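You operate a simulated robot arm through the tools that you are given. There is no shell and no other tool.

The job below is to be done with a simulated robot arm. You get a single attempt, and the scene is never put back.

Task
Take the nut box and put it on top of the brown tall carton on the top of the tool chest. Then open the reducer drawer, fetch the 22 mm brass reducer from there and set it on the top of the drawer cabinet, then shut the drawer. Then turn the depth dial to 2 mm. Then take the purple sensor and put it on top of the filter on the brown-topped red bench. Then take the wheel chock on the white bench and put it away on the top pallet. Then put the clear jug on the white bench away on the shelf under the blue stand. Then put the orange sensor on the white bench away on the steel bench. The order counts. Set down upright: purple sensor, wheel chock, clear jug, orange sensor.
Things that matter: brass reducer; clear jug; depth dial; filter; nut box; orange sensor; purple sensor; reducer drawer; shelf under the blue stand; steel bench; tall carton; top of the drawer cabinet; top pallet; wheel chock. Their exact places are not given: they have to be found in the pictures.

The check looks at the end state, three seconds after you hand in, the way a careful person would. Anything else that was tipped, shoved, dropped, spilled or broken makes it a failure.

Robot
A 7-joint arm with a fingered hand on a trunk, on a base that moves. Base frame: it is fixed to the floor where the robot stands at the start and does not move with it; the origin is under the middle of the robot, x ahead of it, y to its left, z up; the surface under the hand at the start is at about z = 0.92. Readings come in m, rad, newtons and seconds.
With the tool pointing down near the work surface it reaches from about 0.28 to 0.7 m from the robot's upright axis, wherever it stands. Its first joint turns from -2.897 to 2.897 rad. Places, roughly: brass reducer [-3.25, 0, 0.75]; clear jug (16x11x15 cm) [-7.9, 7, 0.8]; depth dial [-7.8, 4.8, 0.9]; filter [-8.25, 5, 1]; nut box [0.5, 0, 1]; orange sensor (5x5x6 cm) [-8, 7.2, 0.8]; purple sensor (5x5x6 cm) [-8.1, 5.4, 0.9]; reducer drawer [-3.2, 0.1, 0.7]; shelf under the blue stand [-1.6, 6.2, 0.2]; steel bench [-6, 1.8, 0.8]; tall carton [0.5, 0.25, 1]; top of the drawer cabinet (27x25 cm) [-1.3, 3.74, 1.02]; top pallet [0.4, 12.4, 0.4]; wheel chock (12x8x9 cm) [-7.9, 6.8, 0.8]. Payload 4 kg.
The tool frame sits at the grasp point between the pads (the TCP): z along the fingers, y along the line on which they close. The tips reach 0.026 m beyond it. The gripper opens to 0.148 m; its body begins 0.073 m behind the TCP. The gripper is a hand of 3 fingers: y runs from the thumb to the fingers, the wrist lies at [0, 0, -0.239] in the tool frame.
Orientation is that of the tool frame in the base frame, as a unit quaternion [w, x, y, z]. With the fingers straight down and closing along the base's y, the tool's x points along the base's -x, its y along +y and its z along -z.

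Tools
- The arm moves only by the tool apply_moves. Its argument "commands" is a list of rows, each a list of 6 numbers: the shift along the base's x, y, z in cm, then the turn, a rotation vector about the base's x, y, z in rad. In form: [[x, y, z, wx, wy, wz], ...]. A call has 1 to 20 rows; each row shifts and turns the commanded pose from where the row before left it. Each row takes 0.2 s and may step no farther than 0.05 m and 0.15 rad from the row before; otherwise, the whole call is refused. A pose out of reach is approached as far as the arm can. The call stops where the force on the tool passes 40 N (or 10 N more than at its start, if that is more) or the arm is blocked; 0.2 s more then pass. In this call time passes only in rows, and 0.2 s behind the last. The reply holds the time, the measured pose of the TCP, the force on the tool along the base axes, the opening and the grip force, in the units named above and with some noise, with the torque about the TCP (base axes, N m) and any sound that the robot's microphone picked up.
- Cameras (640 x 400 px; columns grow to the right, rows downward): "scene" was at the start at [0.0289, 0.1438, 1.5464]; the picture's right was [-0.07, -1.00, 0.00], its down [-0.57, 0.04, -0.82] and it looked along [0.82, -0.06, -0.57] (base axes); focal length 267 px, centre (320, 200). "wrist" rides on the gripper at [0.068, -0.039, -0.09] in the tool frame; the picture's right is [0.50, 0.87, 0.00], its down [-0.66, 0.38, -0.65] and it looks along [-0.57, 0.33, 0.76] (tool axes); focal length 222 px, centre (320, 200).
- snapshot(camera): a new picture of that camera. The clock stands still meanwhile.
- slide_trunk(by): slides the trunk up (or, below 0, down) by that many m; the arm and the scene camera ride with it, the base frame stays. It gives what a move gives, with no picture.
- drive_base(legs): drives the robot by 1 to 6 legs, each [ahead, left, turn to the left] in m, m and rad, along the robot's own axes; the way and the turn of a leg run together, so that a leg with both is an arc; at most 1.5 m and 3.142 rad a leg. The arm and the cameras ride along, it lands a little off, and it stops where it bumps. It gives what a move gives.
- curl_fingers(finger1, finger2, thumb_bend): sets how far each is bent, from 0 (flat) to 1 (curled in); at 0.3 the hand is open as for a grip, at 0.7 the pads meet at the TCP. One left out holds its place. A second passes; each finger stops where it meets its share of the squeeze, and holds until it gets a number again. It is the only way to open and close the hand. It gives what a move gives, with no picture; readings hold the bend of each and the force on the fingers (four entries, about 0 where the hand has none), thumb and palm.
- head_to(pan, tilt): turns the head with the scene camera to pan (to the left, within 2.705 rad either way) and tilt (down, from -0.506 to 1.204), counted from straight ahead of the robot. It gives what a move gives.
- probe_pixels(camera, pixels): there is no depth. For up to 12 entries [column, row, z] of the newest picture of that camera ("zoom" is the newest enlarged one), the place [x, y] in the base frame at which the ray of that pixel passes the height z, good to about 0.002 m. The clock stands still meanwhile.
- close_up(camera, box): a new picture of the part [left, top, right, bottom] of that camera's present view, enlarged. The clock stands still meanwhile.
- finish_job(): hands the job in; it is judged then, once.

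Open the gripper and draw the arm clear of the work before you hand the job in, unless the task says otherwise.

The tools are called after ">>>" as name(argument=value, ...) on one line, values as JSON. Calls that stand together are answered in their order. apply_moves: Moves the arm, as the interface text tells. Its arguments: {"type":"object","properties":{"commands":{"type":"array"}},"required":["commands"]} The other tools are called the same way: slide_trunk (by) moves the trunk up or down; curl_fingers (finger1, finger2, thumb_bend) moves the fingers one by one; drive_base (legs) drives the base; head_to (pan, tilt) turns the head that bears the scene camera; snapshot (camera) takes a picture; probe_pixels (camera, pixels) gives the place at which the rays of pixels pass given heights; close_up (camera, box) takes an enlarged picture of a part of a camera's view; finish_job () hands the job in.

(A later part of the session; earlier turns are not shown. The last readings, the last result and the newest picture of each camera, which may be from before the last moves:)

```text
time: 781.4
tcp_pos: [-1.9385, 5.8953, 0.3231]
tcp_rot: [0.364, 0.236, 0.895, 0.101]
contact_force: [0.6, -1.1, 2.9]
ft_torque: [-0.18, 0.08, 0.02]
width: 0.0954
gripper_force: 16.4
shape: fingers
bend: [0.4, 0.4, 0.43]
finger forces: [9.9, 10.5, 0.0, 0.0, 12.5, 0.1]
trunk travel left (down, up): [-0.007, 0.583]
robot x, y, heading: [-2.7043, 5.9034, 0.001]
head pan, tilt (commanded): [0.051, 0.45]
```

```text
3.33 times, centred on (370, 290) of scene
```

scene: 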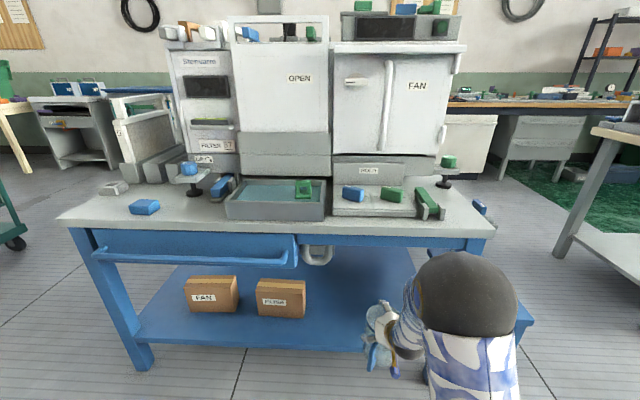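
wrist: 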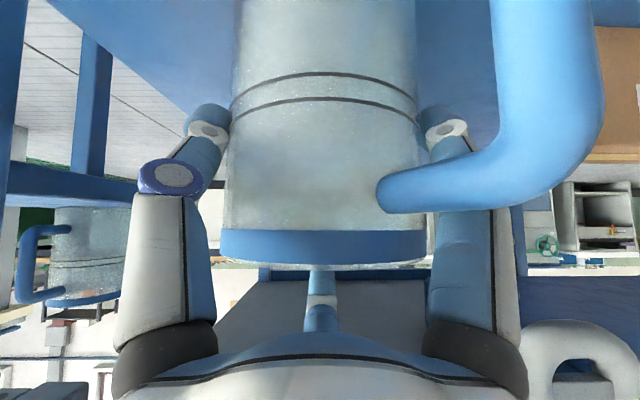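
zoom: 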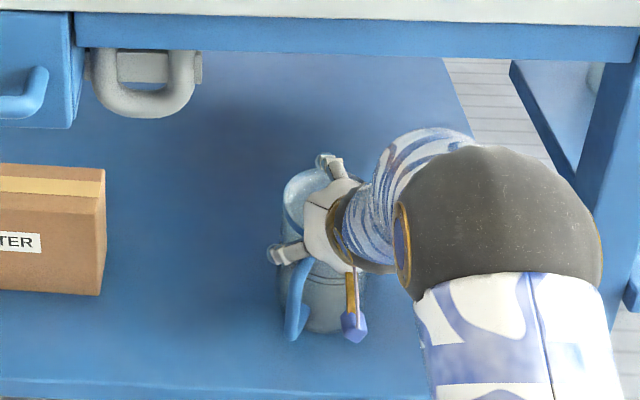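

The force changed to +2.9 N: the jug stands on the shelf. I release it gradually.

>>> curl_fingers(finger1=0.36, finger2=0.35, thumb_bend=0.38)

>>> curl_fingers(finger1=0.24, finger2=0.26, thumb_bend=0.24)

>>> curl_fingers(finger1=0.12, finger2=0.2, thumb_bend=0.12)

>>> snapshot(camera="wrist")

>>> close_up(camera="scene", box=[290, 230, 450, 350])

```text
time: 782.4
tcp_pos: [-1.94, 5.896, 0.3221]
tcp_rot: [0.364, 0.235, 0.896, 0.102]
contact_force: [0.1, 0.6, -0.2]
ft_torque: [0.02, 0.01, -0.03]
width: 0.1044
gripper_force: 0.1
shape: fingers
bend: [0.36, 0.35, 0.38]
finger forces: [0.2, 0.0, 0.0, 0.1, 0.1, 0.0]
trunk travel left (down, up): [-0.007, 0.583]
robot x, y, heading: [-2.7019, 5.8997, -0.004]
head pan, tilt (commanded): [0.051, 0.45]
```

```text
time: 783.4
tcp_pos: [-1.9391, 5.896, 0.3224]
tcp_rot: [0.364, 0.235, 0.896, 0.101]
contact_force: [0.1, 0.1, 0.1]
ft_torque: [0.01, 0.01, -0.01]
width: 0.1385
gripper_force: 0.2
shape: fingers
bend: [0.24, 0.26, 0.24]
finger forces: [0.0, 0.0, 0.0, 0.0, 0.1, 0.0]
trunk travel left (down, up): [-0.007, 0.583]
robot x, y, heading: [-2.6974, 5.9023, -0.003]
head pan, tilt (commanded): [0.051, 0.45]
```

```text
time: 784.4
tcp_pos: [-1.9392, 5.8966, 0.3223]
tcp_rot: [0.363, 0.235, 0.896, 0.102]
contact_force: [-0.4, -0.2, -0.2]
ft_torque: [0.0, 0.0, -0.02]
width: 0.1617
gripper_force: 0.0
shape: fingers
bend: [0.12, 0.2, 0.12]
finger forces: [0.1, 0.1, 0.0, 0.0, 0.1, 0.0]
trunk travel left (down, up): [-0.007, 0.583]
robot x, y, heading: [-2.7031, 5.8998, -0.003]
head pan, tilt (commanded): [0.051, 0.45]
```

```text
taken
```

wrist: 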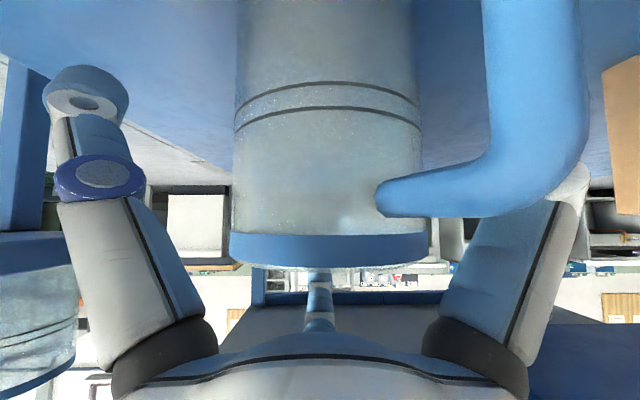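

```text
3.33 times, centred on (370, 290) of scene
```

zoom: 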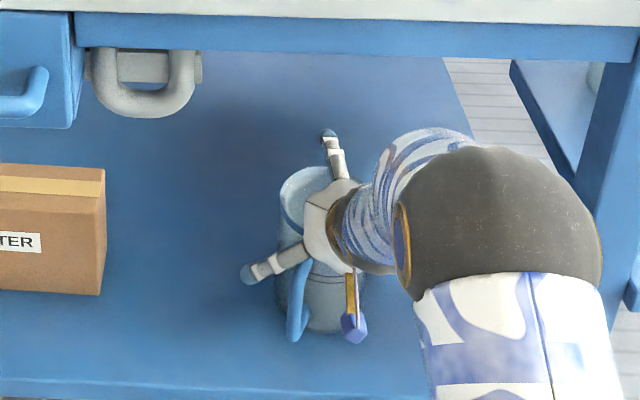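

The jug stands free on the shelf. I withdraw the hand exactly along its own axis (back and up at 45°).

>>> apply_moves(commands=[[-1.4, 0, 1.43, 0, 0, 0], [-1.93, 0, 1.97, 0, 0, 0], [-1.93, 0, 1.97, 0, 0, 0], [-2.4, 0, 2.4, 0, 0, 0]])

>>> close_up(camera="scene", box=[270, 200, 470, 350])

>>> snapshot(camera="wrist")

```text
time: 785.4
tcp_pos: [-2.0158, 5.895, 0.4013]
tcp_rot: [0.364, 0.235, 0.895, 0.101]
contact_force: [0.7, -0.2, -0.2]
ft_torque: [0.03, 0.03, -0.02]
width: 0.1617
gripper_force: 0.0
shape: fingers
bend: [0.12, 0.2, 0.12]
finger forces: [0.1, 0.0, 0.0, 0.0, 0.1, 0.0]
trunk travel left (down, up): [-0.007, 0.583]
robot x, y, heading: [-2.7039, 5.8985, -0.007]
head pan, tilt (commanded): [0.051, 0.45]
```

```text
2.67 times, centred on (370, 275) of scene
```

zoom: 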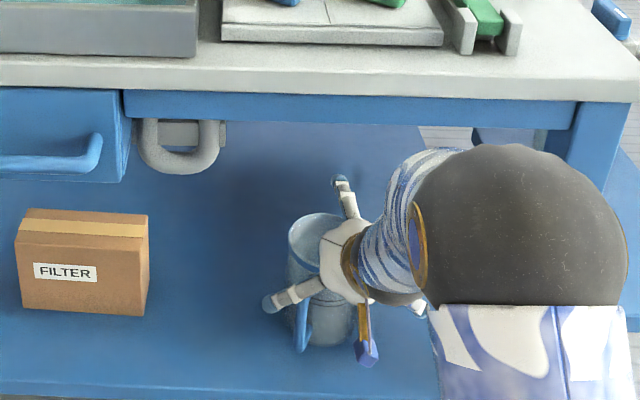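

```text
taken
```

wrist: 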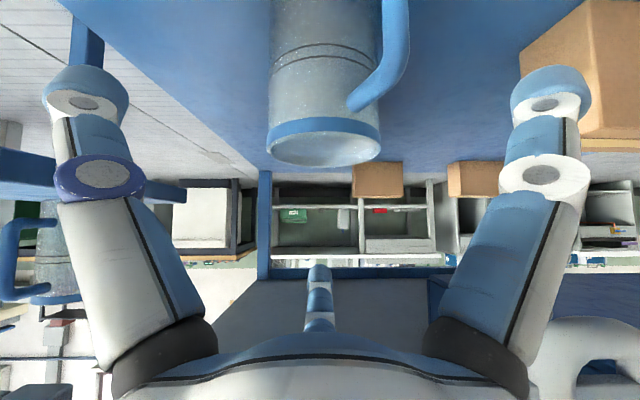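

The jug stands upright on the shelf. I draw the arm further back, then back the base off from the stand.

>>> apply_moves(commands=[[-3, 0, 0.5, 0, 0, 0], [-4, 0, 0, 0, 0, 0], [-4, 0, 0, 0, 0, 0]])

>>> drive_base(legs=[[-0.3, 0, 0]])

>>> close_up(camera="scene", box=[250, 180, 490, 340])

```text
time: 786.2
tcp_pos: [-2.1259, 5.8964, 0.4061]
tcp_rot: [0.364, 0.235, 0.895, 0.101]
contact_force: [-0.1, 0.5, -0.5]
ft_torque: [-0.01, -0.01, 0.0]
width: 0.1618
gripper_force: 0.0
shape: fingers
bend: [0.12, 0.2, 0.12]
finger forces: [0.0, 0.0, 0.0, 0.1, 0.0, 0.0]
trunk travel left (down, up): [-0.007, 0.583]
robot x, y, heading: [-2.7025, 5.9026, -0.008]
head pan, tilt (commanded): [0.051, 0.45]
```

```text
time: 788.2
tcp_pos: [-2.4256, 5.8976, 0.406]
tcp_rot: [0.364, 0.235, 0.896, 0.102]
contact_force: [0.0, 0.1, -1.1]
ft_torque: [0.02, -0.02, -0.02]
width: 0.1617
gripper_force: 0.0
shape: fingers
bend: [0.12, 0.2, 0.12]
finger forces: [0.0, 0.0, 0.1, 0.1, 0.0, 0.1]
trunk travel left (down, up): [-0.007, 0.583]
robot x, y, heading: [-3.0018, 5.905, -0.006]
head pan, tilt (commanded): [0.051, 0.45]
```

```text
2.50 times, centred on (370, 260) of scene
```

zoom: 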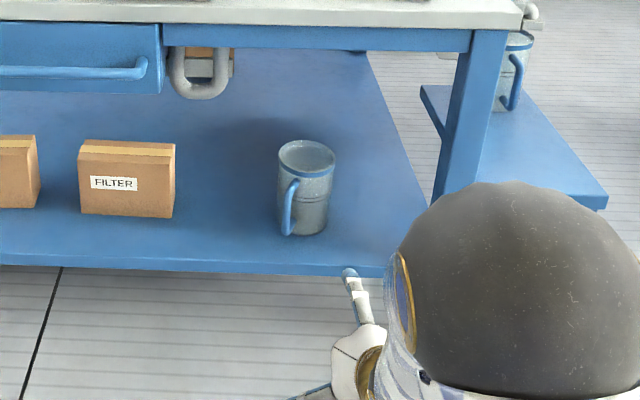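

The jug is put away. I raise the trunk, bring the hand back to pointing down, and set off for the orange sensor.

>>> slide_trunk(by=0.38)

>>> apply_moves(commands=[[-3, 0, 3, 0, 0.131, 0], [-3, 0, 3, 0, 0.131, 0], [-3, 0, 3, 0, 0.131, 0], [-3, 0, 3, 0, 0.131, 0], [-3, 0, 3, 0, 0.131, 0], [-3, 0, 3, 0, 0.131, 0], [-1, 0, 3, 0, 0, 0]])

>>> curl_fingers(finger1=0.35, finger2=0.35, thumb_bend=0.35)

```text
time: 791.9
tcp_pos: [-2.4259, 5.898, 0.785]
tcp_rot: [0.363, 0.234, 0.896, 0.102]
contact_force: [-0.6, 0.9, 0.4]
ft_torque: [0.0, 0.01, -0.02]
width: 0.1616
gripper_force: 0.1
shape: fingers
bend: [0.12, 0.2, 0.12]
finger forces: [0.0, 0.1, 0.0, 0.0, 0.0, 0.0]
trunk travel left (down, up): [-0.387, 0.203]
robot x, y, heading: [-3.0002, 5.8985, -0.001]
head pan, tilt (commanded): [0.051, 0.45]
```

```text
time: 793.5
tcp_pos: [-2.6179, 5.8981, 0.9947]
tcp_rot: [-0.01, 0.256, 0.967, 0.003]
contact_force: [-0.2, -0.6, 0.0]
ft_torque: [-0.02, 0.03, 0.03]
width: 0.162
gripper_force: 0.0
shape: fingers
bend: [0.12, 0.2, 0.12]
finger forces: [0.1, 0.1, 0.0, 0.0, 0.0, 0.1]
trunk travel left (down, up): [-0.387, 0.203]
robot x, y, heading: [-3.0045, 5.9014, -0.003]
head pan, tilt (commanded): [0.051, 0.45]
```

```text
time: 794.5
tcp_pos: [-2.6165, 5.8978, 0.9936]
tcp_rot: [-0.009, 0.255, 0.967, 0.004]
contact_force: [-0.2, -0.7, 0.1]
ft_torque: [0.02, 0.0, -0.02]
width: 0.1118
gripper_force: 0.0
shape: fingers
bend: [0.35, 0.35, 0.35]
finger forces: [0.0, 0.0, 0.0, 0.1, 0.0, 0.1]
trunk travel left (down, up): [-0.387, 0.203]
robot x, y, heading: [-3.0028, 5.8987, -0.004]
head pan, tilt (commanded): [0.051, 0.45]
```

I move a little away from the curb, turn to face -y and drive south.

>>> drive_base(legs=[[0.2, 0, 0], [0, 0, -1.567], [1.4, 0, 0], [1.3, 0, 0]])

```text
time: 812.5
tcp_pos: [-2.738, 2.8077, 0.9941]
tcp_rot: [-0.003, 0.858, 0.513, 0.009]
contact_force: [0.0, 0.5, -0.1]
ft_torque: [0.0, 0.03, 0.04]
width: 0.112
gripper_force: 0.1
shape: fingers
bend: [0.35, 0.35, 0.35]
finger forces: [0.0, 0.1, 0.1, 0.0, 0.0, 0.0]
trunk travel left (down, up): [-0.387, 0.203]
robot x, y, heading: [-2.7425, 3.1961, -1.546]
head pan, tilt (commanded): [0.051, 0.45]
```

I turn to face -x and drive west to about x = -5.0, then look at the steel bench on the left.

>>> drive_base(legs=[[0, 0, -1.59], [1.4, 0, 0], [0.85, 0, 0]])

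>>> head_to(pan=0.7, tilt=0.55)

>>> snapshot(camera="scene")

```text
time: 827.7
tcp_pos: [-5.4186, 3.2358, 0.993]
tcp_rot: [0.004, 0.965, -0.262, 0.008]
contact_force: [-0.4, 0.3, 0.2]
ft_torque: [0.02, 0.01, 0.02]
width: 0.1117
gripper_force: 0.1
shape: fingers
bend: [0.35, 0.35, 0.35]
finger forces: [0.0, 0.1, 0.1, 0.2, 0.0, 0.0]
trunk travel left (down, up): [-0.387, 0.203]
robot x, y, heading: [-5.0334, 3.2267, 3.127]
head pan, tilt (commanded): [0.051, 0.45]
```

```text
time: 828.7
tcp_pos: [-5.4196, 3.2342, 0.9942]
tcp_rot: [0.004, 0.965, -0.263, 0.008]
contact_force: [0.1, 0.2, -1.2]
ft_torque: [0.02, -0.01, 0.01]
width: 0.1119
gripper_force: 0.0
shape: fingers
bend: [0.35, 0.35, 0.35]
finger forces: [0.0, 0.0, 0.0, 0.0, 0.1, 0.0]
trunk travel left (down, up): [-0.387, 0.203]
robot x, y, heading: [-5.0333, 3.2284, 3.128]
head pan, tilt (commanded): [0.7, 0.55]
```

```text
taken
```

scene: 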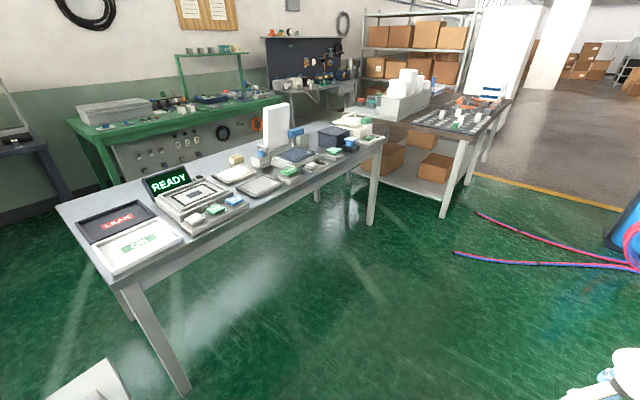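

Two tables are visible: a steel-topped one with test devices, and another with chips behind it. I probe their corners to match "steel bench" near (-6, 1.8).

>>> probe_pixels(camera="scene", pixels=[[120, 285, 0.8], [385, 142, 0.8], [57, 205, 0.8], [250, 145, 0.8], [187, 395, 0], [370, 225, 0], [445, 218, 0], [448, 138, 0.8], [512, 100, 0.8], [410, 125, 0.8]])

>>> close_up(camera="scene", box=[50, 80, 400, 300])

```text
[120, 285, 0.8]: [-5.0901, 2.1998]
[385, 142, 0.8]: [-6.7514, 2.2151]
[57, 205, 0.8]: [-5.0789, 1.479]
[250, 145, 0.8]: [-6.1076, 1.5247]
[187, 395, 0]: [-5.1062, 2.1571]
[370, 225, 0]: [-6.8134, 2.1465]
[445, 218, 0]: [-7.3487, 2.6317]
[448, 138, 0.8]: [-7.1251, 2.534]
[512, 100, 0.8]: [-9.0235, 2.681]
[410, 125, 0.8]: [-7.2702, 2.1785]
```

```text
1.82 times, centred on (225, 190) of scene
```

zoom: 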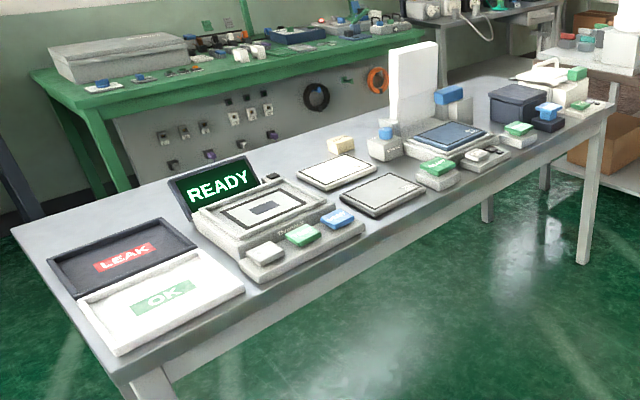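

The nearer one (x -5.09..-6.8, y 1.48..2.2) is the steel bench. I remember it and go on through the stool gap to the white bench.

>>> drive_base(legs=[[1.3, 0, 0], [0, 0, -0.78]])

```text
time: 837.4
tcp_pos: [-6.61, 3.5224, 0.9945]
tcp_rot: [0.007, 0.787, -0.616, 0.006]
contact_force: [0.2, 0.6, -0.7]
ft_torque: [-0.02, -0.05, 0.0]
width: 0.112
gripper_force: 0.1
shape: fingers
bend: [0.35, 0.35, 0.35]
finger forces: [0.0, 0.0, 0.1, 0.0, 0.1, 0.0]
trunk travel left (down, up): [-0.387, 0.203]
robot x, y, heading: [-6.3453, 3.2418, 2.33]
head pan, tilt (commanded): [0.7, 0.55]
```

>>> drive_base(legs=[[0.93, 0.03, 0]])

>>> drive_base(legs=[[0, 0, -0.43], [0.45, 0, 0], [0, 0, -0.335]])

```text
time: 842.3
tcp_pos: [-7.2809, 4.1706, 0.9943]
tcp_rot: [0.007, 0.791, -0.611, 0.006]
contact_force: [-1.3, 0.4, -0.1]
ft_torque: [-0.01, 0.04, 0.01]
width: 0.1118
gripper_force: 0.0
shape: fingers
bend: [0.35, 0.35, 0.35]
finger forces: [0.0, 0.0, 0.1, 0.1, 0.1, 0.0]
trunk travel left (down, up): [-0.387, 0.203]
robot x, y, heading: [-7.0114, 3.8894, 2.34]
head pan, tilt (commanded): [0.7, 0.55]
```

```text
time: 847.3
tcp_pos: [-7.1691, 4.6987, 0.9932]
tcp_rot: [-0.009, -0.511, 0.86, -0.003]
contact_force: [0.4, 0.2, 0.2]
ft_torque: [-0.02, 0.0, 0.0]
width: 0.1116
gripper_force: 0.0
shape: fingers
bend: [0.35, 0.35, 0.35]
finger forces: [0.0, 0.0, 0.0, 0.0, 0.0, 0.1]
trunk travel left (down, up): [-0.387, 0.203]
robot x, y, heading: [-7.1673, 4.3117, 1.585]
head pan, tilt (commanded): [0.7, 0.55]
```

I drive up the corridor to y ≈ 7.15 and move alongside the white bench.

>>> drive_base(legs=[[1.45, 0, -0.015], [1.4, 0, 0], [0, 0.24, 0]])

>>> head_to(pan=1.55, tilt=1.0)

>>> snapshot(camera="scene")

```text
time: 862.5
tcp_pos: [-7.4152, 7.536, 0.9944]
tcp_rot: [-0.009, -0.511, 0.859, -0.003]
contact_force: [1.0, -0.6, -0.7]
ft_torque: [-0.01, 0.01, 0.0]
width: 0.1121
gripper_force: 0.1
shape: fingers
bend: [0.35, 0.35, 0.35]
finger forces: [0.0, 0.0, 0.1, 0.0, 0.1, 0.0]
trunk travel left (down, up): [-0.387, 0.203]
robot x, y, heading: [-7.4099, 7.1492, 1.594]
head pan, tilt (commanded): [0.7, 0.55]
```

```text
time: 863.6
tcp_pos: [-7.4152, 7.5366, 0.9937]
tcp_rot: [-0.008, -0.512, 0.859, -0.003]
contact_force: [0.0, -0.3, 0.5]
ft_torque: [0.01, 0.0, 0.03]
width: 0.1118
gripper_force: 0.0
shape: fingers
bend: [0.35, 0.35, 0.35]
finger forces: [0.0, 0.0, 0.0, 0.1, 0.0, 0.0]
trunk travel left (down, up): [-0.387, 0.203]
robot x, y, heading: [-7.4105, 7.1512, 1.593]
head pan, tilt (commanded): [1.55, 1.0]
```

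```text
taken
```

scene: 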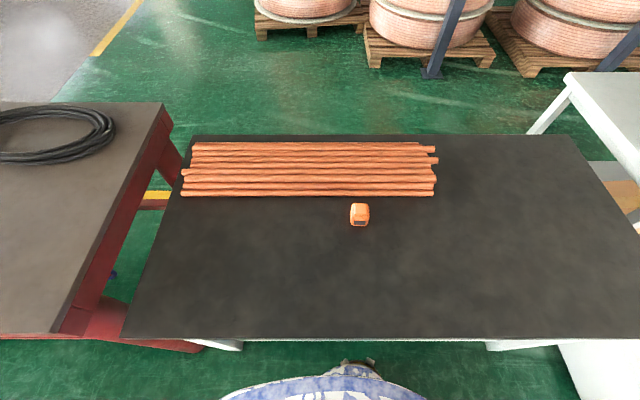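

The orange sensor stands alone at (359,215), just in front of the pipes. I zoom and probe it.

>>> close_up(camera="scene", box=[319, 185, 399, 245])

>>> probe_pixels(camera="zoom", pixels=[[250, 270, 0.765], [385, 280, 0.765]])

```text
6.67 times, centred on (359, 215) of scene
```

zoom: 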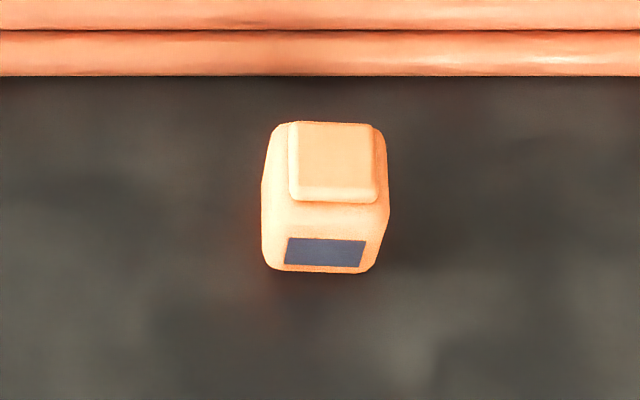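

```text
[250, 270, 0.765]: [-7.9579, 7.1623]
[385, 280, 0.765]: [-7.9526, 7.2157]
```

I probe the sensor's base front edge, its cap's corners and the pipes' near edge.

>>> probe_pixels(camera="zoom", pixels=[[268, 267, 0.765], [370, 273, 0.765], [290, 126, 0.825], [375, 128, 0.825], [377, 198, 0.825], [290, 196, 0.825], [388, 200, 0.81], [263, 190, 0.81], [320, 76, 0.775]])

>>> curl_fingers(finger1=0.38, finger2=0.38, thumb_bend=0.38)

```text
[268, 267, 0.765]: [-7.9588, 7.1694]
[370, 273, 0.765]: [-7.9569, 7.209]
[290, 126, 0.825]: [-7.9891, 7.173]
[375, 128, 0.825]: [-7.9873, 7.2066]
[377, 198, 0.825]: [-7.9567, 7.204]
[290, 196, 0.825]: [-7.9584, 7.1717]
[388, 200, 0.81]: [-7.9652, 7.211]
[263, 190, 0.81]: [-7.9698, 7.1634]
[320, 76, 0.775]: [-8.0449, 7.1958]
```

```text
time: 864.6
tcp_pos: [-7.4159, 7.5373, 0.9942]
tcp_rot: [-0.008, -0.511, 0.859, -0.003]
contact_force: [-0.4, -0.1, 0.8]
ft_torque: [0.01, -0.01, -0.03]
width: 0.1017
gripper_force: 0.0
shape: fingers
bend: [0.38, 0.38, 0.38]
finger forces: [0.1, 0.0, 0.0, 0.1, 0.1, 0.0]
trunk travel left (down, up): [-0.387, 0.203]
robot x, y, heading: [-7.4072, 7.1476, 1.593]
head pan, tilt (commanded): [1.55, 1.0]
```

The sensor's centre is about (-7.979, 7.189), only 6 cm from the pipes, so I'll put the thumb on its near face and the fingers at its far corners. I swing the hand over it at z ≈ 1.03.

>>> apply_moves(commands=[[0, 0, 3.5, 0, 0, 0], [-3.93, -1.52, 0, 0, 0, 0.028], [-3.93, -1.52, 0, 0, 0, 0.028], [-3.93, -1.52, 0, 0, 0, 0.028], [-3.93, -1.52, 0, 0, 0, 0.028], [-3.93, -1.52, 0, 0, 0, 0.028], [-3.93, -1.52, 0, 0, 0, 0.028], [-3.93, -1.52, 0, 0, 0, 0.028], [-3.93, -1.52, 0, 0, 0, 0.028], [-3.93, -1.52, 0, 0, 0, 0.028], [-3.1, -3.0, 0, 0, 0, 0.028], [-3.1, -3.0, 0, 0, 0, 0.028], [-3.1, -3.0, 0, 0, 0, 0.028], [-3.1, -3.0, 0, 0, 0, 0.028], [-3.1, -3.0, 0, 0, 0, 0.028], [-3.1, -3.0, 0, 0, 0, 0.028], [-3.1, -3.0, 0, 0, 0, 0.027]])

>>> snapshot(camera="wrist")

>>> close_up(camera="wrist", box=[270, 60, 370, 140])

```text
time: 868.2
tcp_pos: [-7.988, 7.1889, 1.0298]
tcp_rot: [-0.008, -0.69, 0.724, -0.005]
contact_force: [0.2, 1.0, 0.4]
ft_torque: [-0.05, 0.06, 0.0]
width: 0.1021
gripper_force: 0.1
shape: fingers
bend: [0.38, 0.38, 0.38]
finger forces: [0.0, 0.0, 0.0, 0.0, 0.0, 0.0]
trunk travel left (down, up): [-0.387, 0.203]
robot x, y, heading: [-7.4113, 7.1494, 1.591]
head pan, tilt (commanded): [1.55, 1.0]
```

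```text
taken
```

wrist: 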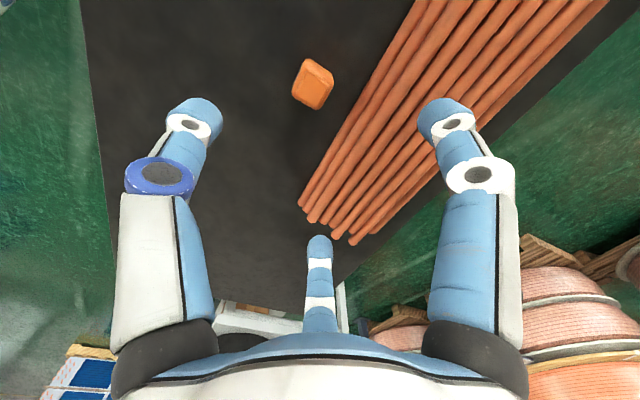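

```text
5.00 times, centred on (320, 100) of wrist
```

zoom: 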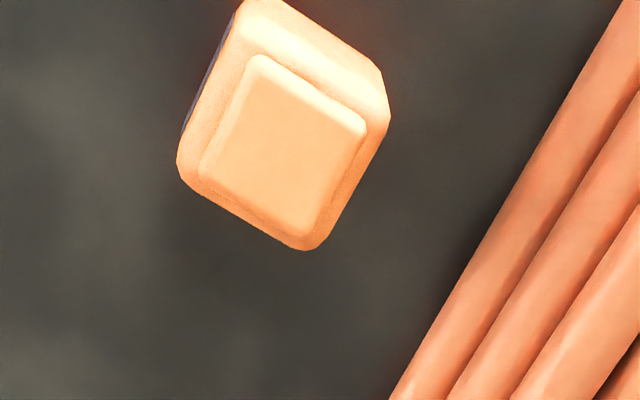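

I probe the cap's four corners and the body's outline from this view.

>>> probe_pixels(camera="zoom", pixels=[[256, 58, 0.825], [365, 125, 0.825], [308, 236, 0.825], [201, 172, 0.825], [388, 120, 0.81], [305, 248, 0.81], [178, 165, 0.81], [480, 250, 0.775]])

```text
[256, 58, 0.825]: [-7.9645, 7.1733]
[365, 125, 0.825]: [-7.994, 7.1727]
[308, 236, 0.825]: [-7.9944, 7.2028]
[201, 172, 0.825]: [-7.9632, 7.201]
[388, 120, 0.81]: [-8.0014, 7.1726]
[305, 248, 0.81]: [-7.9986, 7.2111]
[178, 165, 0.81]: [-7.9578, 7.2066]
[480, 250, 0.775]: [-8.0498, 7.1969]
```

The estimate holds (cap centre (-7.979, 7.188), sides along the axes). I descend to z ≈ 0.84 first.

>>> apply_moves(commands=[[0, 0, -4.2, 0, 0, 0], [0, 0, -4.2, 0, 0, 0], [0, 0, -4.2, 0, 0, 0], [0, 0, -4.2, 0, 0, 0], [0, 0, -2.2, 0, 0, 0]])

>>> snapshot(camera="wrist")

>>> close_up(camera="scene", box=[280, 120, 440, 250])

```text
time: 869.4
tcp_pos: [-7.9859, 7.1893, 0.8393]
tcp_rot: [-0.008, -0.689, 0.724, -0.003]
contact_force: [-0.3, 0.9, 0.1]
ft_torque: [0.02, 0.01, 0.01]
width: 0.102
gripper_force: 0.0
shape: fingers
bend: [0.38, 0.38, 0.38]
finger forces: [0.1, 0.1, 0.1, 0.0, 0.0, 0.0]
trunk travel left (down, up): [-0.387, 0.203]
robot x, y, heading: [-7.4152, 7.1473, 1.591]
head pan, tilt (commanded): [1.55, 1.0]
```

```text
taken
```

wrist: 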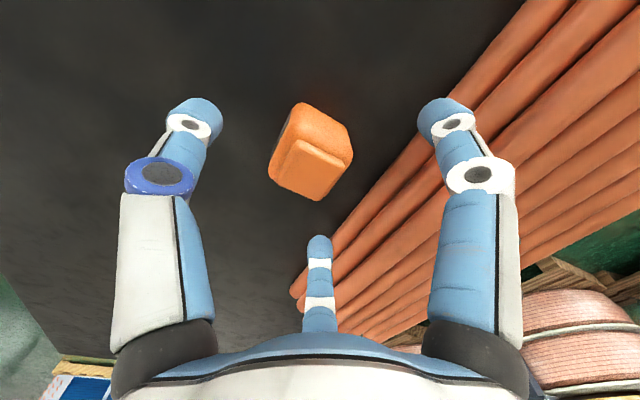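

```text
3.08 times, centred on (360, 185) of scene
```

zoom: 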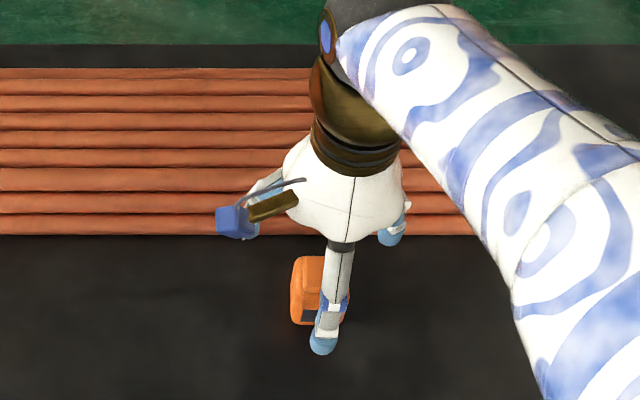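

I narrow the fingers slightly and descend the last 3.3 cm.

>>> curl_fingers(finger1=0.42, finger2=0.42, thumb_bend=0.4)

>>> apply_moves(commands=[[-0.15, -0.1, -1.5, 0, 0, 0], [0, 0, -1.2, 0, 0, 0], [0, 0, -0.5, 0, 0, 0]])

>>> snapshot(camera="wrist")

```text
time: 870.4
tcp_pos: [-7.9871, 7.1893, 0.8388]
tcp_rot: [-0.008, -0.69, 0.724, -0.005]
contact_force: [-0.4, 0.2, 0.4]
ft_torque: [0.06, 0.01, -0.02]
width: 0.0925
gripper_force: 0.0
shape: fingers
bend: [0.42, 0.42, 0.4]
finger forces: [0.0, 0.1, 0.0, 0.0, 0.0, 0.1]
trunk travel left (down, up): [-0.387, 0.203]
robot x, y, heading: [-7.4086, 7.1487, 1.59]
head pan, tilt (commanded): [1.55, 1.0]
```

```text
time: 871.2
tcp_pos: [-7.9879, 7.189, 0.8078]
tcp_rot: [-0.008, -0.689, 0.725, -0.005]
contact_force: [0.5, 1.0, 0.2]
ft_torque: [0.02, -0.02, 0.0]
width: 0.0923
gripper_force: 0.0
shape: fingers
bend: [0.42, 0.42, 0.4]
finger forces: [0.0, 0.0, 0.0, 0.1, 0.1, 0.0]
trunk travel left (down, up): [-0.387, 0.203]
robot x, y, heading: [-7.4119, 7.1485, 1.59]
head pan, tilt (commanded): [1.55, 1.0]
```

```text
taken
```

wrist: 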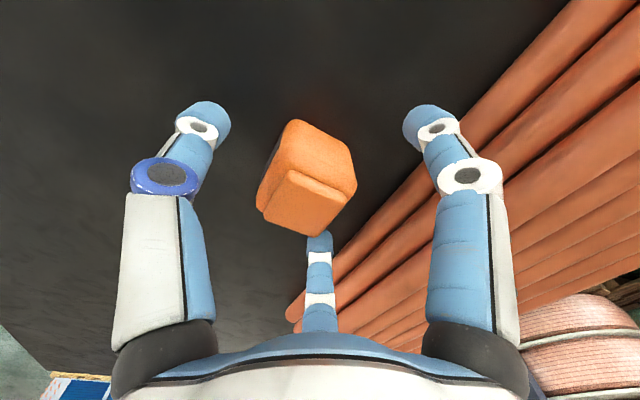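

The sensor is between the fingers, clear of the pipes. I close in stages.

>>> curl_fingers(finger1=0.5, finger2=0.5, thumb_bend=0.46)

>>> curl_fingers(finger1=0.6, finger2=0.6, thumb_bend=0.58)

>>> snapshot(camera="wrist")

```text
time: 872.2
tcp_pos: [-7.9879, 7.1883, 0.8076]
tcp_rot: [-0.008, -0.689, 0.725, -0.005]
contact_force: [-0.5, -0.2, 0.6]
ft_torque: [0.02, 0.02, -0.02]
width: 0.0694
gripper_force: 0.1
shape: fingers
bend: [0.5, 0.5, 0.46]
finger forces: [0.0, 0.0, 0.0, 0.0, 0.0, 0.0]
trunk travel left (down, up): [-0.387, 0.203]
robot x, y, heading: [-7.4096, 7.1499, 1.592]
head pan, tilt (commanded): [1.55, 1.0]
```

```text
time: 873.2
tcp_pos: [-7.9875, 7.1888, 0.808]
tcp_rot: [-0.008, -0.688, 0.725, -0.004]
contact_force: [0.1, -1.0, 0.0]
ft_torque: [0.0, -0.01, 0.01]
width: 0.0463
gripper_force: 5.6
shape: fingers
bend: [0.56, 0.56, 0.54]
finger forces: [3.2, 3.6, 0.0, 0.0, 4.2, 0.0]
trunk travel left (down, up): [-0.387, 0.203]
robot x, y, heading: [-7.4106, 7.1471, 1.595]
head pan, tilt (commanded): [1.55, 1.0]
```

```text
taken
```

wrist: 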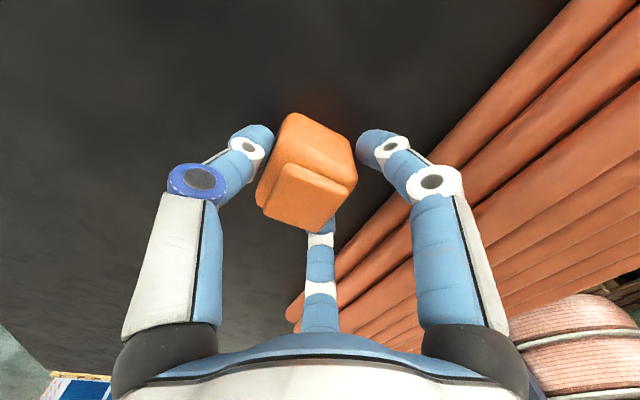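

Balanced contact (3.2, 3.6, 4.2 N). I tighten slightly and lift 3 cm.

>>> curl_fingers(finger1=0.64, finger2=0.64, thumb_bend=0.63)

>>> apply_moves(commands=[[0, 0, 1.0, 0, 0, 0], [0, 0, 2.0, 0, 0, 0]])

>>> snapshot(camera="wrist")

```text
time: 874.2
tcp_pos: [-7.9885, 7.1884, 0.8077]
tcp_rot: [-0.008, -0.689, 0.724, -0.005]
contact_force: [0.5, 0.4, -0.3]
ft_torque: [0.0, 0.01, 0.0]
width: 0.0449
gripper_force: 12.4
shape: fingers
bend: [0.56, 0.56, 0.57]
finger forces: [7.0, 6.8, 0.1, 0.1, 9.6, 0.1]
trunk travel left (down, up): [-0.387, 0.203]
robot x, y, heading: [-7.4116, 7.152, 1.588]
head pan, tilt (commanded): [1.55, 1.0]
```

```text
time: 874.8
tcp_pos: [-7.9891, 7.1869, 0.8372]
tcp_rot: [-0.008, -0.689, 0.724, -0.005]
contact_force: [0.7, -1.1, -1.7]
ft_torque: [0.03, 0.0, -0.06]
width: 0.0447
gripper_force: 12.1
shape: fingers
bend: [0.56, 0.56, 0.57]
finger forces: [6.9, 6.8, 0.0, 0.0, 9.4, 0.0]
trunk travel left (down, up): [-0.387, 0.203]
robot x, y, heading: [-7.4089, 7.1503, 1.594]
head pan, tilt (commanded): [1.55, 1.0]
```

```text
taken
```

wrist: 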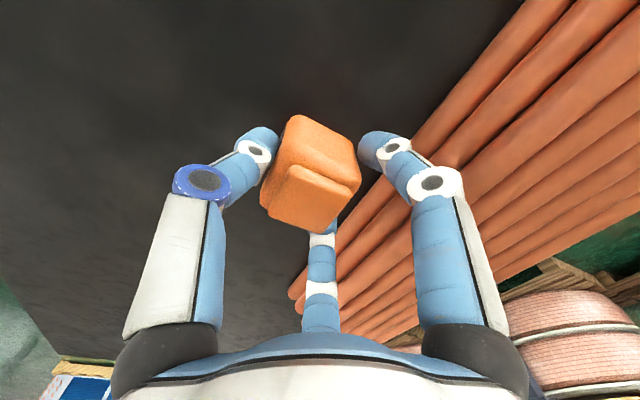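

The sensor is held square. I raise it and swing the arm back to the front.

>>> apply_moves(commands=[[0, 0, 4, 0, 0, 0], [0, 0, 4, 0, 0, 0], [0, 0, 4, 0, 0, 0], [0, 0, 4, 0, 0, 0], [0, 0, 3.5, 0, 0, 0], [3.1, 3.0, 0, 0, 0, -0.028], [3.1, 3.0, 0, 0, 0, -0.028], [3.1, 3.0, 0, 0, 0, -0.028], [3.1, 3.0, 0, 0, 0, -0.028], [3.1, 3.0, 0, 0, 0, -0.028], [3.1, 3.0, 0, 0, 0, -0.028], [3.1, 3.0, 0, 0, 0, -0.028]])

>>> apply_moves(commands=[[3.93, 1.52, 0, 0, 0, -0.028], [3.93, 1.52, 0, 0, 0, -0.028], [3.93, 1.52, 0, 0, 0, -0.028], [3.93, 1.52, 0, 0, 0, -0.028], [3.93, 1.52, 0, 0, 0, -0.028], [3.93, 1.52, 0, 0, 0, -0.028], [3.93, 1.52, 0, 0, 0, -0.028], [3.93, 1.52, 0, 0, 0, -0.028], [3.93, 1.52, 0, 0, 0, -0.028]])

>>> drive_base(legs=[[0, -0.26, -0.02]])

```text
time: 877.4
tcp_pos: [-7.7722, 7.4008, 1.0308]
tcp_rot: [-0.008, -0.615, 0.788, -0.004]
contact_force: [0.7, -0.4, -1.5]
ft_torque: [0.04, -0.05, -0.02]
width: 0.0439
gripper_force: 10.8
shape: fingers
bend: [0.56, 0.56, 0.57]
finger forces: [6.4, 6.6, 0.0, 0.1, 8.7, 0.0]
trunk travel left (down, up): [-0.387, 0.203]
robot x, y, heading: [-7.4082, 7.1486, 1.59]
head pan, tilt (commanded): [1.55, 1.0]
```

```text
time: 879.4
tcp_pos: [-7.4167, 7.5372, 1.0329]
tcp_rot: [-0.008, -0.511, 0.86, -0.003]
contact_force: [-0.5, 0.2, -0.6]
ft_torque: [-0.02, 0.02, -0.03]
width: 0.0433
gripper_force: 9.6
shape: fingers
bend: [0.56, 0.56, 0.57]
finger forces: [5.3, 6.0, 0.1, 0.0, 8.1, 0.0]
trunk travel left (down, up): [-0.387, 0.203]
robot x, y, heading: [-7.4124, 7.1507, 1.587]
head pan, tilt (commanded): [1.55, 1.0]
```

```text
time: 881.3
tcp_pos: [-7.1546, 7.5387, 1.0315]
tcp_rot: [-0.008, -0.505, 0.863, -0.002]
contact_force: [0.3, 0.2, -0.5]
ft_torque: [0.01, 0.06, 0.02]
width: 0.0422
gripper_force: 10.2
shape: fingers
bend: [0.56, 0.56, 0.58]
finger forces: [5.4, 5.9, 0.0, 0.0, 7.8, 0.0]
trunk travel left (down, up): [-0.387, 0.203]
robot x, y, heading: [-7.1546, 7.1534, 1.579]
head pan, tilt (commanded): [1.55, 1.0]
```

The grip force is creeping down a little, so I check the sensor in the hand.

>>> snapshot(camera="wrist")

>>> close_up(camera="wrist", box=[220, 90, 420, 250])

```text
taken
```

wrist: 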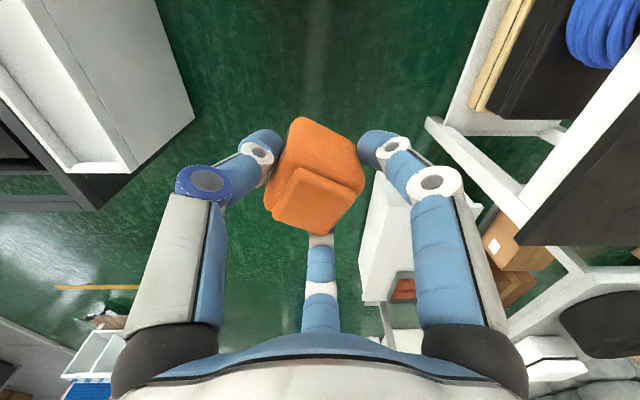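

```text
2.50 times, centred on (320, 170) of wrist
```

zoom: 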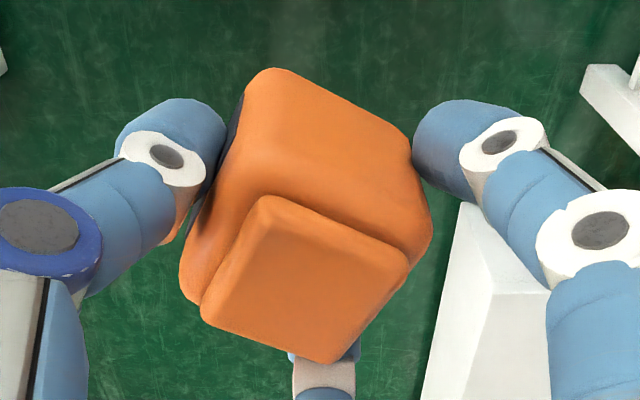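

It is still held square and secure (its weight is only about 1 N). I drive back down the corridor.

>>> drive_base(legs=[[-1.4, 0, -0.005]])

>>> drive_base(legs=[[-1.38, 0, 0]])

```text
time: 888.2
tcp_pos: [-7.1536, 6.1449, 1.0323]
tcp_rot: [-0.008, -0.499, 0.867, -0.003]
contact_force: [0.9, 0.1, -1.1]
ft_torque: [-0.01, -0.03, 0.0]
width: 0.0425
gripper_force: 9.1
shape: fingers
bend: [0.56, 0.56, 0.58]
finger forces: [5.3, 5.9, 0.0, 0.0, 7.9, 0.0]
trunk travel left (down, up): [-0.387, 0.203]
robot x, y, heading: [-7.1562, 5.7578, 1.558]
head pan, tilt (commanded): [1.55, 1.0]
```

```text
time: 895.1
tcp_pos: [-7.1741, 4.76, 1.0325]
tcp_rot: [-0.008, -0.492, 0.871, -0.003]
contact_force: [0.1, -0.3, -1.3]
ft_torque: [0.03, 0.02, 0.02]
width: 0.0422
gripper_force: 9.9
shape: fingers
bend: [0.56, 0.56, 0.58]
finger forces: [5.2, 5.7, 0.0, 0.1, 7.7, 0.1]
trunk travel left (down, up): [-0.387, 0.203]
robot x, y, heading: [-7.1852, 4.3744, 1.547]
head pan, tilt (commanded): [1.55, 1.0]
```

>>> drive_base(legs=[[0, -0.025, 0], [0, 0, 0.335]])

>>> drive_base(legs=[[-0.5, 0, 0], [0, 0, 0.45], [-0.98, 0, 0]])

```text
time: 897.0
tcp_pos: [-7.2787, 4.7416, 1.0328]
tcp_rot: [-0.007, -0.633, 0.774, -0.003]
contact_force: [-0.3, 0.9, -1.3]
ft_torque: [0.0, 0.0, 0.0]
width: 0.0425
gripper_force: 9.5
shape: fingers
bend: [0.56, 0.56, 0.58]
finger forces: [5.3, 5.8, 0.1, 0.1, 7.6, 0.0]
trunk travel left (down, up): [-0.387, 0.203]
robot x, y, heading: [-7.1606, 4.3775, 1.886]
head pan, tilt (commanded): [1.55, 1.0]
```

```text
time: 906.0
tcp_pos: [-6.5911, 3.4686, 1.0323]
tcp_rot: [0.007, 0.787, -0.616, 0.006]
contact_force: [-0.3, 0.3, -0.9]
ft_torque: [-0.01, -0.02, -0.01]
width: 0.0423
gripper_force: 8.9
shape: fingers
bend: [0.56, 0.56, 0.58]
finger forces: [5.2, 5.8, 0.0, 0.0, 7.6, 0.1]
trunk travel left (down, up): [-0.387, 0.203]
robot x, y, heading: [-6.3247, 3.191, 2.331]
head pan, tilt (commanded): [1.55, 1.0]
```

I'm through the gap. I turn to face the steel bench (-y) and move to about (-5.95, 2.85).

>>> drive_base(legs=[[0, 0, 2.381], [0.3, 0.37, 0]])

>>> slide_trunk(by=0.19)

>>> head_to(pan=0.0, tilt=0.8)

>>> snapshot(camera="scene")

```text
time: 914.5
tcp_pos: [-5.9389, 2.5056, 1.0335]
tcp_rot: [-0.002, 0.861, 0.508, 0.008]
contact_force: [-0.1, 0.0, -0.6]
ft_torque: [0.0, 0.0, 0.03]
width: 0.0414
gripper_force: 9.0
shape: fingers
bend: [0.57, 0.56, 0.58]
finger forces: [5.0, 5.6, 0.0, 0.1, 7.4, 0.0]
trunk travel left (down, up): [-0.387, 0.203]
robot x, y, heading: [-5.9467, 2.8914, -1.556]
head pan, tilt (commanded): [1.55, 1.0]
```

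```text
time: 916.6
tcp_pos: [-5.9392, 2.5047, 1.2236]
tcp_rot: [-0.003, 0.861, 0.508, 0.009]
contact_force: [-0.1, -0.6, -1.1]
ft_torque: [0.02, -0.01, -0.02]
width: 0.0413
gripper_force: 9.1
shape: fingers
bend: [0.57, 0.56, 0.58]
finger forces: [5.0, 5.6, 0.0, 0.0, 7.4, 0.0]
trunk travel left (down, up): [-0.577, 0.013]
robot x, y, heading: [-5.9383, 2.8925, -1.562]
head pan, tilt (commanded): [1.55, 1.0]
```

```text
time: 918.2
tcp_pos: [-5.938, 2.5049, 1.2234]
tcp_rot: [-0.002, 0.861, 0.508, 0.008]
contact_force: [0.2, 1.0, -1.2]
ft_torque: [0.05, 0.0, 0.01]
width: 0.0413
gripper_force: 9.2
shape: fingers
bend: [0.57, 0.56, 0.58]
finger forces: [5.0, 5.6, 0.1, 0.0, 7.4, 0.1]
trunk travel left (down, up): [-0.577, 0.013]
robot x, y, heading: [-5.9422, 2.8938, -1.558]
head pan, tilt (commanded): [0.0, 0.799]
```

```text
taken
```

scene: 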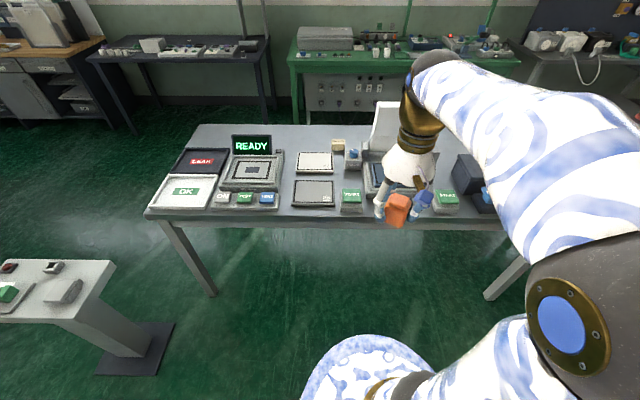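

I see the bench top with trays and devices; I enlarge it to find a clear spot.

>>> close_up(camera="scene", box=[140, 110, 510, 240])

>>> snapshot(camera="wrist")

```text
1.73 times, centred on (325, 175) of scene
```

zoom: 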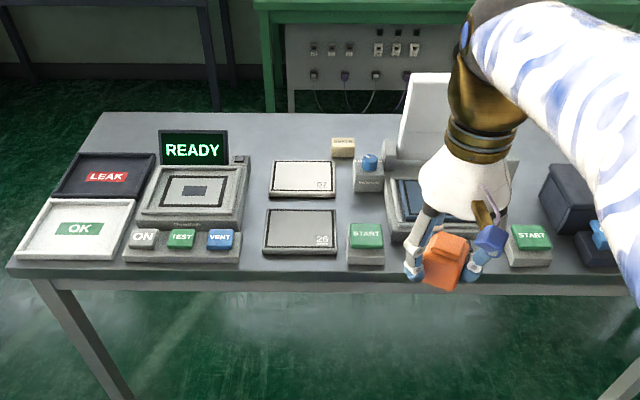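

```text
taken
```

wrist: 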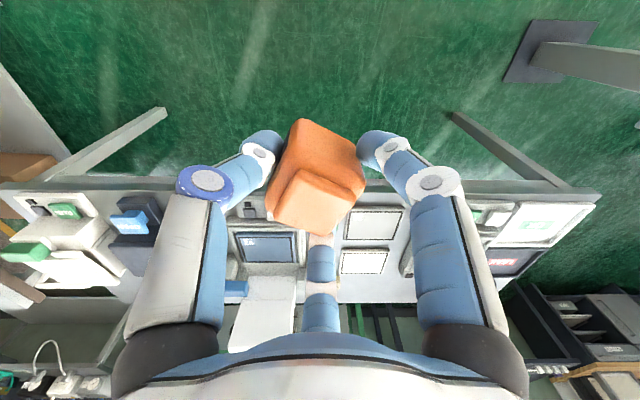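

Between the devices the gaps in the left part are narrow. I move 0.45 m toward -x (keeping clear of the hose ends) to view the bench's other half without the arm in the way.

>>> drive_base(legs=[[0, -0.45, 0]])

>>> head_to(pan=0.25, tilt=0.85)

>>> snapshot(camera="scene")

>>> close_up(camera="scene", box=[160, 100, 420, 240])

```text
time: 920.9
tcp_pos: [-6.389, 2.5007, 1.2228]
tcp_rot: [-0.003, 0.863, 0.505, 0.009]
contact_force: [-0.1, -0.5, -0.5]
ft_torque: [0.0, 0.01, 0.01]
width: 0.0416
gripper_force: 9.2
shape: fingers
bend: [0.57, 0.56, 0.58]
finger forces: [5.0, 5.7, 0.0, 0.1, 7.4, 0.0]
trunk travel left (down, up): [-0.577, 0.013]
robot x, y, heading: [-6.3909, 2.8903, -1.563]
head pan, tilt (commanded): [0.0, 0.799]
```

```text
time: 921.7
tcp_pos: [-6.3895, 2.5004, 1.2224]
tcp_rot: [-0.003, 0.864, 0.504, 0.008]
contact_force: [0.5, 0.5, -0.9]
ft_torque: [0.02, 0.04, 0.02]
width: 0.0414
gripper_force: 9.0
shape: fingers
bend: [0.57, 0.56, 0.58]
finger forces: [5.0, 5.7, 0.0, 0.0, 7.5, 0.0]
trunk travel left (down, up): [-0.577, 0.013]
robot x, y, heading: [-6.389, 2.8881, -1.568]
head pan, tilt (commanded): [0.25, 0.85]
```

```text
taken
```

scene: 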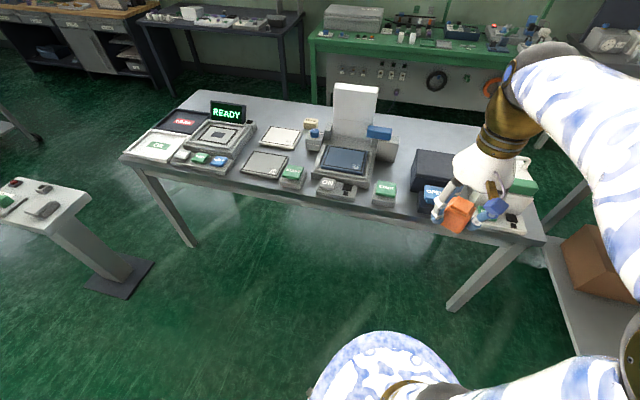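

```text
2.46 times, centred on (290, 170) of scene
```

zoom: 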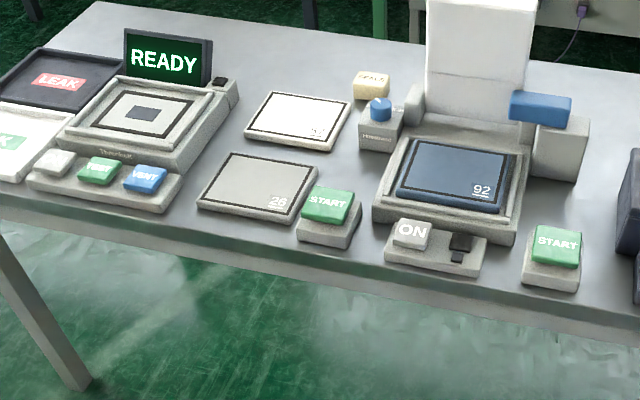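

A clear patch shows between the "92" device, its pillar, the right START button and the dark box (around (580,205) in the zoom). I probe its borders.

>>> probe_pixels(camera="zoom", pixels=[[515, 243, 0.8], [528, 175, 0.8], [535, 238, 0.82], [580, 232, 0.82], [570, 183, 0.8], [533, 178, 0.8], [618, 195, 0.8], [620, 250, 0.8], [580, 205, 0.8], [635, 310, 0.8], [300, 245, 0.8]])

>>> slide_trunk(by=-0.2)

>>> snapshot(camera="scene")

>>> close_up(camera="scene", box=[240, 60, 500, 220])

```text
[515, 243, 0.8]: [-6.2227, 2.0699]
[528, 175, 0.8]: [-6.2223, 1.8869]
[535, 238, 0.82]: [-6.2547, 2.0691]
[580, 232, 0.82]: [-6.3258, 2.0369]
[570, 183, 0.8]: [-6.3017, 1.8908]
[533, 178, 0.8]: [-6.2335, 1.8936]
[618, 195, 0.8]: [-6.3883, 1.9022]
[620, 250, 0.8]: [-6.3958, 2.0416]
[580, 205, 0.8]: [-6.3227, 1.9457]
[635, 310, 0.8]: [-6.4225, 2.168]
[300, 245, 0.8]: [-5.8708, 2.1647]
```

```text
time: 923.9
tcp_pos: [-6.3892, 2.5022, 1.0221]
tcp_rot: [-0.003, 0.863, 0.504, 0.009]
contact_force: [0.2, 0.1, -0.8]
ft_torque: [0.01, 0.01, 0.0]
width: 0.0413
gripper_force: 9.2
shape: fingers
bend: [0.57, 0.56, 0.58]
finger forces: [4.9, 5.6, 0.1, 0.0, 7.3, 0.0]
trunk travel left (down, up): [-0.377, 0.213]
robot x, y, heading: [-6.3913, 2.891, -1.566]
head pan, tilt (commanded): [0.25, 0.85]
```

```text
taken
```

scene: 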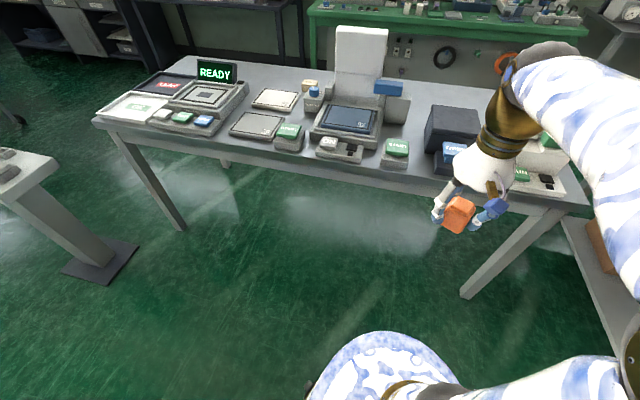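

```text
2.46 times, centred on (370, 140) of scene
```

zoom: 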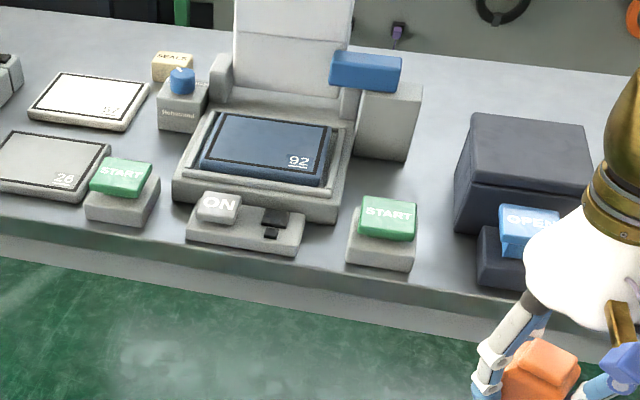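

I probe matching points in this lower view (device corner (335,222), pillar base (408,160), dark box's left edge) to fix the bench's height and the free patch.

>>> probe_pixels(camera="zoom", pixels=[[335, 222, 0.8], [335, 222, 0.77], [408, 160, 0.8], [355, 155, 0.8], [457, 232, 0.8], [470, 118, 0.95], [362, 200, 0.84], [416, 205, 0.84], [413, 268, 0.8], [348, 262, 0.8], [478, 285, 0.8], [420, 88, 0.95]])

```text
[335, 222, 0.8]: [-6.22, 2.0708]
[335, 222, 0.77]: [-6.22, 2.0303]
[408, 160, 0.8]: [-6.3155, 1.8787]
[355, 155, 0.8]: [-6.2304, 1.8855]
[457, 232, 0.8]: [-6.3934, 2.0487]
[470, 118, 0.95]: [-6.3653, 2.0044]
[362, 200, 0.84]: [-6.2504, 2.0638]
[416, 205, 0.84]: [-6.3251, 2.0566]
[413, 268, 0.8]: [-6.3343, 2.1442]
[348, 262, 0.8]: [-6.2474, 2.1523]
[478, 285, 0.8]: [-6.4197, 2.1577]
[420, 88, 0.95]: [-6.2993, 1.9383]
```

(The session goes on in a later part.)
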